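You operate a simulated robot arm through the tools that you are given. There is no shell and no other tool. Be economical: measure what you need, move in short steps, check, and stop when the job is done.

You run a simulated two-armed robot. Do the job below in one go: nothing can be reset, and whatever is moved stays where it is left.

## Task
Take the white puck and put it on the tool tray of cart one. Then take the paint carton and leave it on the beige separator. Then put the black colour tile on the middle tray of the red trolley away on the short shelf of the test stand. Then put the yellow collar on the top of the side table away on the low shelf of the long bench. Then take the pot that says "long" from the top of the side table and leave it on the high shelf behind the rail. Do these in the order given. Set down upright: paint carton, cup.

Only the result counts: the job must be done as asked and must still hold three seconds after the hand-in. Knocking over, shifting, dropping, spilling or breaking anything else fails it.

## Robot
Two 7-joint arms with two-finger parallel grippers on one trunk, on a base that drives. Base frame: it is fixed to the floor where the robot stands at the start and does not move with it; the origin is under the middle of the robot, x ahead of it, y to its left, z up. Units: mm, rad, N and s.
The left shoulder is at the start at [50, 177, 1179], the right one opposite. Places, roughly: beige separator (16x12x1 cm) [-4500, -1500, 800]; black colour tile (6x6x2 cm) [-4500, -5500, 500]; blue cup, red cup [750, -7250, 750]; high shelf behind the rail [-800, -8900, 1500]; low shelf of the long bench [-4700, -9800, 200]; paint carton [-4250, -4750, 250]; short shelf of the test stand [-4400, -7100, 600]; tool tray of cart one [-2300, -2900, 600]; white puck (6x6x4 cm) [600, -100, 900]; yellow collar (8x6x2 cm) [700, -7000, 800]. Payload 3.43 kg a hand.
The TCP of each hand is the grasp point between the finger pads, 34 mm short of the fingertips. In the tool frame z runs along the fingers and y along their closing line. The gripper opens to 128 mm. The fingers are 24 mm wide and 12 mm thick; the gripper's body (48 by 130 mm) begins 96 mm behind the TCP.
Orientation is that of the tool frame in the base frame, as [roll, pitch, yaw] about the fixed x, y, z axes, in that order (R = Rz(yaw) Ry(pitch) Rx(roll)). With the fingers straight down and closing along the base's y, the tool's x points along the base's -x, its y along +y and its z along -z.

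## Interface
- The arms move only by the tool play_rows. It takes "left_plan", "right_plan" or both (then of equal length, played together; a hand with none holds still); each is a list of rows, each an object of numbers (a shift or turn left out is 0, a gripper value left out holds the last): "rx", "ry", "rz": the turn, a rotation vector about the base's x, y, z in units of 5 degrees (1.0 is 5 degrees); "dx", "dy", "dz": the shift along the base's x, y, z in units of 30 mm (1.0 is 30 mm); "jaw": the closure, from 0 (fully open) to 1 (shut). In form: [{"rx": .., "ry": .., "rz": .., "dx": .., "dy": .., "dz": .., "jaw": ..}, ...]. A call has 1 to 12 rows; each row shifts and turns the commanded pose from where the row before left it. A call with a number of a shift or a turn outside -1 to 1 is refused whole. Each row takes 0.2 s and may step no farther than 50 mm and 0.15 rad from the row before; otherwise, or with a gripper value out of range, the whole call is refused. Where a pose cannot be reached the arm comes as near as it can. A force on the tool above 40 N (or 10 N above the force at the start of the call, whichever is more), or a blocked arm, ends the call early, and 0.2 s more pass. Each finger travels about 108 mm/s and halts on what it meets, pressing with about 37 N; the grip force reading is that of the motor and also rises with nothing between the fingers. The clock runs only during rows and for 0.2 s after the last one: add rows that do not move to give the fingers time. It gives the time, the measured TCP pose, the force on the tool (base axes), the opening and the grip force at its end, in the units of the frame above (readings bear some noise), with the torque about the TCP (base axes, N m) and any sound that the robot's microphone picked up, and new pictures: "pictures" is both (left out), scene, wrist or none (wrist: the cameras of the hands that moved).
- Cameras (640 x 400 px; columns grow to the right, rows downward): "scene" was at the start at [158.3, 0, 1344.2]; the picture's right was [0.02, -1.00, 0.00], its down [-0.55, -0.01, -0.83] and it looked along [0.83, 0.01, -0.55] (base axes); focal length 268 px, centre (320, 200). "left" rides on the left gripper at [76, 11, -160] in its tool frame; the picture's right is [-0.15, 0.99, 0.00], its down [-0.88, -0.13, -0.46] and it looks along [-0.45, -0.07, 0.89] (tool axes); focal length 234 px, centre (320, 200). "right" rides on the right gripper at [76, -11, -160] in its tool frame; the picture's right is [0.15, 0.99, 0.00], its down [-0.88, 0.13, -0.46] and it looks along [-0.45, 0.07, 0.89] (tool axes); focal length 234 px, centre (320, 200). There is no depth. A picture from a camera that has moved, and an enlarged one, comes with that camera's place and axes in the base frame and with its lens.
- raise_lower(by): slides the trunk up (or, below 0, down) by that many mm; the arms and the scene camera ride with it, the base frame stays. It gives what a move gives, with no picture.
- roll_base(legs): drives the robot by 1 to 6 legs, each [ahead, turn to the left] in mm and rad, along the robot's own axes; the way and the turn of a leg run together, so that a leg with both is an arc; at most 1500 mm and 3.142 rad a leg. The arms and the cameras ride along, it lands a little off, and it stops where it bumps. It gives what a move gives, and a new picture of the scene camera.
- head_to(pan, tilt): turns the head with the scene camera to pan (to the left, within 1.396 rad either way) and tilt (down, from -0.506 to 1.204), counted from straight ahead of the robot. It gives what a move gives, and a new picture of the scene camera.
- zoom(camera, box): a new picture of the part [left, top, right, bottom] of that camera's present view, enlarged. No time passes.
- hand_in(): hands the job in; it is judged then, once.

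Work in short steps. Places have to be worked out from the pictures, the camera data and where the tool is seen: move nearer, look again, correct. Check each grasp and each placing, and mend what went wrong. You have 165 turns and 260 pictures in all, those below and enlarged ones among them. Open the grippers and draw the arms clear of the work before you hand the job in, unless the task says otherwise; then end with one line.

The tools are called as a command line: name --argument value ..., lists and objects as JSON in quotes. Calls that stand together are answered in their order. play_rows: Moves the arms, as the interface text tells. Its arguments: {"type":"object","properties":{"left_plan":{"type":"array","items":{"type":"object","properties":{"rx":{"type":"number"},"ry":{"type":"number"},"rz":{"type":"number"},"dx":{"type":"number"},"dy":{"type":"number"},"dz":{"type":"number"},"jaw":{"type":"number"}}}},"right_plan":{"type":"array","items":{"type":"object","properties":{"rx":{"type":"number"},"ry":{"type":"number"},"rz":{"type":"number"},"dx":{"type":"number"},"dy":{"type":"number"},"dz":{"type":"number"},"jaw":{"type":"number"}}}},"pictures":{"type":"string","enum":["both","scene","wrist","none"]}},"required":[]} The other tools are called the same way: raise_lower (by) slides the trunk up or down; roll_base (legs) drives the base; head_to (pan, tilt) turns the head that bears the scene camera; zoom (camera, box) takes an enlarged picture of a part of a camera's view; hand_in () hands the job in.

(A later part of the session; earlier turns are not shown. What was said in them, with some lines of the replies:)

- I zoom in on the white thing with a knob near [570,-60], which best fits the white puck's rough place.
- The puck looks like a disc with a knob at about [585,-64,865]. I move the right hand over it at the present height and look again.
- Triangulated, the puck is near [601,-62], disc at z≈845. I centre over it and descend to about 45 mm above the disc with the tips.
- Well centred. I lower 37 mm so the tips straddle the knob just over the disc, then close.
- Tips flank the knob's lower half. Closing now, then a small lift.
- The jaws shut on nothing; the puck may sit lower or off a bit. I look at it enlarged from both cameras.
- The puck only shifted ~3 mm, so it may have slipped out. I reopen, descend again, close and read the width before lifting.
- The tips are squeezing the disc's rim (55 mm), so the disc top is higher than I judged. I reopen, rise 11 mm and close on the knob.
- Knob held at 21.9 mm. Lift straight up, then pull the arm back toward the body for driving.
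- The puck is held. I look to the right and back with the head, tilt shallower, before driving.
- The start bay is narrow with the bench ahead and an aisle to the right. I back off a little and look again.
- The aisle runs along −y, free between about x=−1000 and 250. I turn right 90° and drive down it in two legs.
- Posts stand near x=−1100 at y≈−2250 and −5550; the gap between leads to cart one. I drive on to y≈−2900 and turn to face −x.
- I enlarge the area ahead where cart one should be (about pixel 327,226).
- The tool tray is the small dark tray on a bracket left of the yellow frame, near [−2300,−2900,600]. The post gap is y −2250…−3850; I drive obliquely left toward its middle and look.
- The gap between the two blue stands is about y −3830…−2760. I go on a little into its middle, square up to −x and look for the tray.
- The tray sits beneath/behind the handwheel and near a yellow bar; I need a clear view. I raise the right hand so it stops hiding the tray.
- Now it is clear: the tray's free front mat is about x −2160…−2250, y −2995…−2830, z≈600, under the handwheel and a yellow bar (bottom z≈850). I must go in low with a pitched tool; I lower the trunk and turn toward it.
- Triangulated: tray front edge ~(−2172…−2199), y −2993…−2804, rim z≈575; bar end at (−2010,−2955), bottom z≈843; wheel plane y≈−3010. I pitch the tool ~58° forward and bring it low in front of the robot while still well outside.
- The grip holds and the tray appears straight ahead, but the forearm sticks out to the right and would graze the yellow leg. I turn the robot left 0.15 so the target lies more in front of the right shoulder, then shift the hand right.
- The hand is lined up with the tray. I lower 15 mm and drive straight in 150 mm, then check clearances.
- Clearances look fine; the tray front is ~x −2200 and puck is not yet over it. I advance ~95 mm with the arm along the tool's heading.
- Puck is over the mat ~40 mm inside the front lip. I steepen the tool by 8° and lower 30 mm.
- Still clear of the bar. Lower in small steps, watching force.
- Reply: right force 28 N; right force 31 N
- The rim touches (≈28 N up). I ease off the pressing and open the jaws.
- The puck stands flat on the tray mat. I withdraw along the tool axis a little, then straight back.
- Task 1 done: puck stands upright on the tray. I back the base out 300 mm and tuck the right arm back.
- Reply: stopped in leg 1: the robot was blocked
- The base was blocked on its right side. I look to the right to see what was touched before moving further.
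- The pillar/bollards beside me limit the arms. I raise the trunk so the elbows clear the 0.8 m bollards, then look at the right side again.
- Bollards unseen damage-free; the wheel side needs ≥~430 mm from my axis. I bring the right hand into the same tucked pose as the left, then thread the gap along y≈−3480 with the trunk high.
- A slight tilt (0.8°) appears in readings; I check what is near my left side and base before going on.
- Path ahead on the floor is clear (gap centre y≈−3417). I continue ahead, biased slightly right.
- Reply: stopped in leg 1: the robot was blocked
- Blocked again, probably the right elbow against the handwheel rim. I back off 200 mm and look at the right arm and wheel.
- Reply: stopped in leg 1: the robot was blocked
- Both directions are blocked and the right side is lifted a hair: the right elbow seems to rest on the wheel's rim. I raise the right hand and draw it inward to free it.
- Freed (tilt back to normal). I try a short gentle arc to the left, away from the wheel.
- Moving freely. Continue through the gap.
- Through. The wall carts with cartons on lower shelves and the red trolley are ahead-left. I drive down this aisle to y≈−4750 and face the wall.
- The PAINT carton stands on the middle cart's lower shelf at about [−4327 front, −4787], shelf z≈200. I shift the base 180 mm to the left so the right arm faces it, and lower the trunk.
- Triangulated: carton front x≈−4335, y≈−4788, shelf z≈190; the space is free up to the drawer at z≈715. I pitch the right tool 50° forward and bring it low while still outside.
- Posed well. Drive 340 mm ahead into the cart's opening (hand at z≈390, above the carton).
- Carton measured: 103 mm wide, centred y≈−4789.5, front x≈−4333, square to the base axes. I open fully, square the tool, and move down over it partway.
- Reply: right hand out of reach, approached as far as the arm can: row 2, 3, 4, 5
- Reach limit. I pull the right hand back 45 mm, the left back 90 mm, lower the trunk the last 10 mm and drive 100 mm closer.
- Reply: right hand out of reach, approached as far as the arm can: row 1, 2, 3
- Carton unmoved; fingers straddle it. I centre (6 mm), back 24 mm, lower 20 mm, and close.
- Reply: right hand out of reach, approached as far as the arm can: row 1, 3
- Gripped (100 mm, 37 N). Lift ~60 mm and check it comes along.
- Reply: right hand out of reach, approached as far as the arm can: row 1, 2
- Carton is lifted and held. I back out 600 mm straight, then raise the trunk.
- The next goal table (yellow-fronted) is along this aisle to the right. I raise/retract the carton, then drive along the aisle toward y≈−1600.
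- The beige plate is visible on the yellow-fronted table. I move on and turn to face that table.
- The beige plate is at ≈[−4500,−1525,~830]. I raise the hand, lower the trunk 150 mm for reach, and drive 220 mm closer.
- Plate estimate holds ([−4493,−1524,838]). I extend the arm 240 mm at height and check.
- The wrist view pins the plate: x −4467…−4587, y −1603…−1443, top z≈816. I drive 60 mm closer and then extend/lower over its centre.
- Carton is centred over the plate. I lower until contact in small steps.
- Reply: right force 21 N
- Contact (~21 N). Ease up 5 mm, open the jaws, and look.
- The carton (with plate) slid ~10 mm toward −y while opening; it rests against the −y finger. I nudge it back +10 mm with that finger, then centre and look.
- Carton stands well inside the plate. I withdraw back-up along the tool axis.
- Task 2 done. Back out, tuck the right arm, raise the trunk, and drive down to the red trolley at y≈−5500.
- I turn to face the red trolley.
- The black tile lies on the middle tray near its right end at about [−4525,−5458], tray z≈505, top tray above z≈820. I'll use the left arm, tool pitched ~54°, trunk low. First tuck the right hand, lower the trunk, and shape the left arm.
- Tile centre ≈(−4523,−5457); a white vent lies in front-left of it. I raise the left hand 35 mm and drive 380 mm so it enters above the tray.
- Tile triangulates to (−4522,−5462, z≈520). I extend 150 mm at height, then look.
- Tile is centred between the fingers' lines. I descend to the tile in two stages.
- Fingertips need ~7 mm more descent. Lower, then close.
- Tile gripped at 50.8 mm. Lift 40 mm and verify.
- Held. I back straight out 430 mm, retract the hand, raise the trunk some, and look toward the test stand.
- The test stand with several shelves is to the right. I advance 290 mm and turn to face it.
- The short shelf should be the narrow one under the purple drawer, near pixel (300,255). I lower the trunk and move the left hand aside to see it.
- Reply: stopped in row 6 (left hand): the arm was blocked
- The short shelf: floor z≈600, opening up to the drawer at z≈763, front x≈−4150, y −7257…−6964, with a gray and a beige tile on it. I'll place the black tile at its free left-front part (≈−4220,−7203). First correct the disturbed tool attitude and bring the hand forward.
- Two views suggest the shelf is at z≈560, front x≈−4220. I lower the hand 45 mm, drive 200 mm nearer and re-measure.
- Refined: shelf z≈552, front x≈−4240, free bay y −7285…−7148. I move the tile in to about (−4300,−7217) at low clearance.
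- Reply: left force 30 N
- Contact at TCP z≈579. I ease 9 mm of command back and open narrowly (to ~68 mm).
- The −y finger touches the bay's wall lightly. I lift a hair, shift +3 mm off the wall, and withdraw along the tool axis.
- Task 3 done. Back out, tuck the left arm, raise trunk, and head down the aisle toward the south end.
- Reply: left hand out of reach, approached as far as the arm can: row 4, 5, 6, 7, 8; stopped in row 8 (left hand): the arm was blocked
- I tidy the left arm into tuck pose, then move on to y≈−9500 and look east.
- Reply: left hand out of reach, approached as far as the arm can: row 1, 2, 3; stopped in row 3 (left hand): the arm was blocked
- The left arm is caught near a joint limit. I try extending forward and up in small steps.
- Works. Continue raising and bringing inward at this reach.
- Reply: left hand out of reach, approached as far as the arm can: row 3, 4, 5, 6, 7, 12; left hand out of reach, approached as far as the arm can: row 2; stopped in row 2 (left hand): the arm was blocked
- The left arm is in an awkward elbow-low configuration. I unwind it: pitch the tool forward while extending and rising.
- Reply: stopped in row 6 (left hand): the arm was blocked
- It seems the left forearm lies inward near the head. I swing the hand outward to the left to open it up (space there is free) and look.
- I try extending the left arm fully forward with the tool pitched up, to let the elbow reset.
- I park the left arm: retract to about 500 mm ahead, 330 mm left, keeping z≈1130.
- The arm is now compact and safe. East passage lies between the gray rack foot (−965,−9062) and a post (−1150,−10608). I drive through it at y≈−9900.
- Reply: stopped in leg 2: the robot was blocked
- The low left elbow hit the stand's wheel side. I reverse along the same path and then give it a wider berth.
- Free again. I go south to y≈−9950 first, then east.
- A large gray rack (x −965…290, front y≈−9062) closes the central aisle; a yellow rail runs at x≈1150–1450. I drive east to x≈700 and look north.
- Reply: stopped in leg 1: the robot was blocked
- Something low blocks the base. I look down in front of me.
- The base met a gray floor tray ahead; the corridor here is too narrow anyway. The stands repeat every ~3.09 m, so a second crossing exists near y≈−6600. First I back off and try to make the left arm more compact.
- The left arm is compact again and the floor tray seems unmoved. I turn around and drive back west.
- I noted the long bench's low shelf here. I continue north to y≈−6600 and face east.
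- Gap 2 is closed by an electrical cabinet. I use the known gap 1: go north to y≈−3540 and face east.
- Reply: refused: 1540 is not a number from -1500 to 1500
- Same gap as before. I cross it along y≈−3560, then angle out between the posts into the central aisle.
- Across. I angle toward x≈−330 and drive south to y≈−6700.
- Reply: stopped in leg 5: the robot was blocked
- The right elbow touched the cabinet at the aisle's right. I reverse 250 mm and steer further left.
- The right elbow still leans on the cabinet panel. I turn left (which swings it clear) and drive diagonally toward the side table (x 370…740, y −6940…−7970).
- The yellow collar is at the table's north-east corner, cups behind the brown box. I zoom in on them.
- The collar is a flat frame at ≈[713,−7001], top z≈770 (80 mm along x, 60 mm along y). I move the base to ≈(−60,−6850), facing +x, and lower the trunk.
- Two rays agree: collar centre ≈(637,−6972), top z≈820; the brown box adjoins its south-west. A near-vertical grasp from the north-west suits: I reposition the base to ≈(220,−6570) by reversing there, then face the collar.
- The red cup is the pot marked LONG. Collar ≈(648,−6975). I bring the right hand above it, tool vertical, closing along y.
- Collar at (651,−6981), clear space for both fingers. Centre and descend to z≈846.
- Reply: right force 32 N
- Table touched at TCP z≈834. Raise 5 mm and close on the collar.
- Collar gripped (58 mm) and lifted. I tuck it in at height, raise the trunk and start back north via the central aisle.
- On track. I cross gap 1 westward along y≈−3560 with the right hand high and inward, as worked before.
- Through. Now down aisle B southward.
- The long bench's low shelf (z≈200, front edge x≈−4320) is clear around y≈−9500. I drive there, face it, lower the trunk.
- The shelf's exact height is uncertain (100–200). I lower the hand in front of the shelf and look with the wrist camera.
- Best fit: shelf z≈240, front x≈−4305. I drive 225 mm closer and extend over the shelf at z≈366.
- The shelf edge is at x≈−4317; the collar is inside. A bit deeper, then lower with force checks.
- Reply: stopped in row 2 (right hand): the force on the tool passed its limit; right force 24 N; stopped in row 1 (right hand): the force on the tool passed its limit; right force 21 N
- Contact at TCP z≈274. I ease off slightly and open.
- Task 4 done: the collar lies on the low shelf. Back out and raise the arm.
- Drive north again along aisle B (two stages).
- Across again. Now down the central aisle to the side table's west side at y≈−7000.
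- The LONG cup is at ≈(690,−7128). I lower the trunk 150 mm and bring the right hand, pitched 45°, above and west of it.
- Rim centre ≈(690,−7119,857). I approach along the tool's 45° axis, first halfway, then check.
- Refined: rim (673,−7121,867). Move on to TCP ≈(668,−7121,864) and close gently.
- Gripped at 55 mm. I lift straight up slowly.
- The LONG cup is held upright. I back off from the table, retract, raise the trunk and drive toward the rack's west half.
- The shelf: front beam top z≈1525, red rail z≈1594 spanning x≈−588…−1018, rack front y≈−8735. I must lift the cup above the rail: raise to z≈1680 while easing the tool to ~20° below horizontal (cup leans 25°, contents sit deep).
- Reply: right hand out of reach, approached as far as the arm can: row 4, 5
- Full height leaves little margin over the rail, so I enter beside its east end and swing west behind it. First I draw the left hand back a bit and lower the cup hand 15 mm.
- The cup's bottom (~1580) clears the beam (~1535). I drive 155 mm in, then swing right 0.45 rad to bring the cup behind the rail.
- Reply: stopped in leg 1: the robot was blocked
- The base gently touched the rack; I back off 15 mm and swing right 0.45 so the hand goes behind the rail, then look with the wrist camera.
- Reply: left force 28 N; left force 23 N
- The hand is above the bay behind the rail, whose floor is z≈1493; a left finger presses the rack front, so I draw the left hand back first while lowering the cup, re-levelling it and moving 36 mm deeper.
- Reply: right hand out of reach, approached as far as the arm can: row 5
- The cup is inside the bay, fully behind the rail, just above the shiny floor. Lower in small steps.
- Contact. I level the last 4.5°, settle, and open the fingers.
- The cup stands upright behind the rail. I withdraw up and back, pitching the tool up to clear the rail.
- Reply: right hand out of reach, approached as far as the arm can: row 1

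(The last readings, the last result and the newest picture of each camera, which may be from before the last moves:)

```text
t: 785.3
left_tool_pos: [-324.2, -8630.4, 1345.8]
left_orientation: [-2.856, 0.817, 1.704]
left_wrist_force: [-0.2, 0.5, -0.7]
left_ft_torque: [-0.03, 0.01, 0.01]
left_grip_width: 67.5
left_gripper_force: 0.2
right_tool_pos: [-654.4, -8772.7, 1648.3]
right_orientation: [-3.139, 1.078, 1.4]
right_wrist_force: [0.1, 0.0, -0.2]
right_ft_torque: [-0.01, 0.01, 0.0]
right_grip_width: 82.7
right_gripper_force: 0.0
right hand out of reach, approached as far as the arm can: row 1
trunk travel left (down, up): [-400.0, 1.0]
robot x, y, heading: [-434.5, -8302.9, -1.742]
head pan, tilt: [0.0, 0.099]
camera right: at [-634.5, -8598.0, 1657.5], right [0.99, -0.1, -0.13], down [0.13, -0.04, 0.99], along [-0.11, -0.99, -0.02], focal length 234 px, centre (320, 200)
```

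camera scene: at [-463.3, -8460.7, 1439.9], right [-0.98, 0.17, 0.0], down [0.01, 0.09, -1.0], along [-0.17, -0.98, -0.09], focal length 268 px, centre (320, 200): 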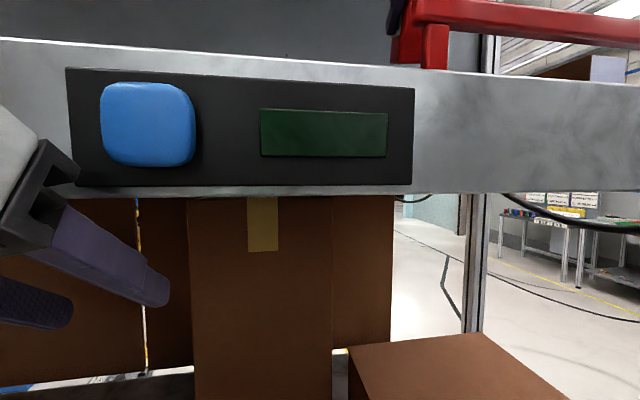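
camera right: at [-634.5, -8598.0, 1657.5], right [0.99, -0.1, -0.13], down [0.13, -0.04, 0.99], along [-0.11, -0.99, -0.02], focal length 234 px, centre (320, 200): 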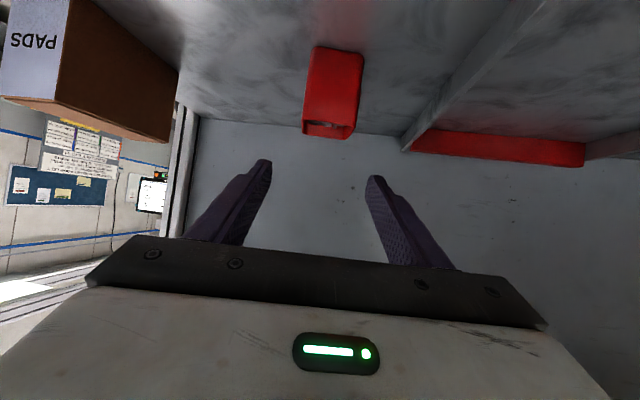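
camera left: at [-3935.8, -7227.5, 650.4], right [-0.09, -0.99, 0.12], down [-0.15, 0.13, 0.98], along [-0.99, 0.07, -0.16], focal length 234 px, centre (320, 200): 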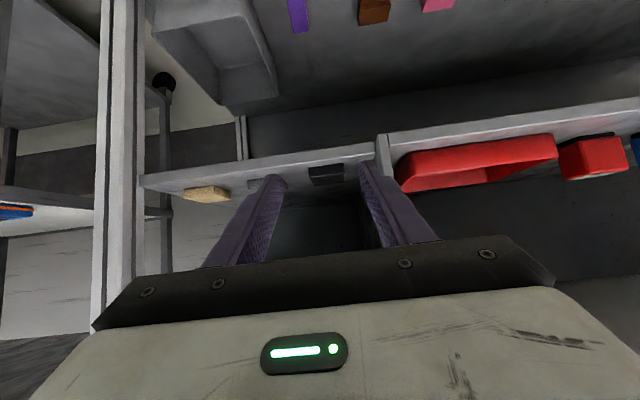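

Raise a little more with the tool flatter, then reverse the base straight back.

play_rows --right_plan '[{"dz": 0.4, "rx": -0.6, "ry": 0.1, "dy": 0.2}, {"dz": 0.4, "rx": -0.6, "ry": 0.1, "dy": 0.2}, {}]' --pictures "none"

roll_base --legs '[[-400, 0]]'

```text
t: 786.1
left_tool_pos: [-324.8, -8630.0, 1346.0]
left_orientation: [-2.856, 0.817, 1.705]
left_wrist_force: [-0.5, -0.1, 0.4]
left_ft_torque: [0.0, -0.02, 0.0]
left_grip_width: 67.8
left_gripper_force: 0.0
right_tool_pos: [-654.4, -8761.7, 1673.9]
right_orientation: [-3.139, 1.183, 1.4]
right_wrist_force: [0.1, 0.3, 0.6]
right_ft_torque: [-0.02, -0.01, 0.03]
right_grip_width: 83.3
right_gripper_force: 0.1
trunk travel left (down, up): [-400.0, 1.0]
robot x, y, heading: [-442.0, -8301.0, -1.748]
head pan, tilt: [0.0, 0.099]
```

```text
t: 788.6
left_tool_pos: [-255.8, -8232.7, 1350.5]
left_orientation: [-2.853, 0.83, 1.706]
left_wrist_force: [0.7, 0.0, 0.1]
left_ft_torque: [-0.02, -0.02, -0.04]
left_grip_width: 67.7
left_gripper_force: 0.1
right_tool_pos: [-585.1, -8366.7, 1673.1]
right_orientation: [3.138, 1.183, 1.396]
right_wrist_force: [-0.7, -0.1, -0.3]
right_ft_torque: [0.02, 0.0, -0.03]
right_grip_width: 83.2
right_gripper_force: 0.1
trunk travel left (down, up): [-400.0, 1.0]
robot x, y, heading: [-367.8, -7909.2, -1.749]
head pan, tilt: [0.0, 0.099]
camera scene: at [-395.9, -8070.1, 1439.1], right [-0.99, 0.17, 0.0], down [0.02, 0.1, -1.0], along [-0.17, -0.98, -0.1], focal length 268 px, centre (320, 200)
```

scene: 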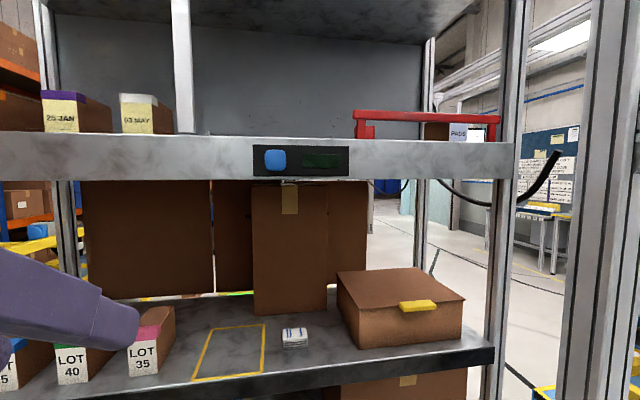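

The cup stands behind the rail and the arms are clear. I open both grippers fully, then hand in.

play_rows --left_plan '[{"jaw": 0}, {"jaw": 0}, {"jaw": 0}]' --right_plan '[{"jaw": 0}, {"jaw": 0}, {"jaw": 0}]' --pictures "none"

hand_in

```text
t: 789.4
left_tool_pos: [-256.7, -8232.9, 1349.1]
left_orientation: [-2.855, 0.831, 1.705]
left_wrist_force: [-0.1, -0.4, 0.1]
left_ft_torque: [-0.05, 0.01, 0.01]
left_grip_width: 128.3
left_gripper_force: 0.0
right_tool_pos: [-586.5, -8366.6, 1673.4]
right_orientation: [3.139, 1.182, 1.398]
right_wrist_force: [0.2, 0.7, -0.2]
right_ft_torque: [-0.02, 0.0, -0.02]
right_grip_width: 127.9
right_gripper_force: 0.0
trunk travel left (down, up): [-400.0, 1.0]
robot x, y, heading: [-367.5, -7914.5, -1.745]
head pan, tilt: [0.0, 0.099]
```

```text
The job is handed in.
```

All five items were placed in the order given, with the carton and the "long" cup upright, and the job is handed in; the beige separator slid about 10 mm when I let go of the carton, and the robot bumped a handwheel, the cabinet panel, a floor tray and the rack front along the way, though I saw nothing knocked over.
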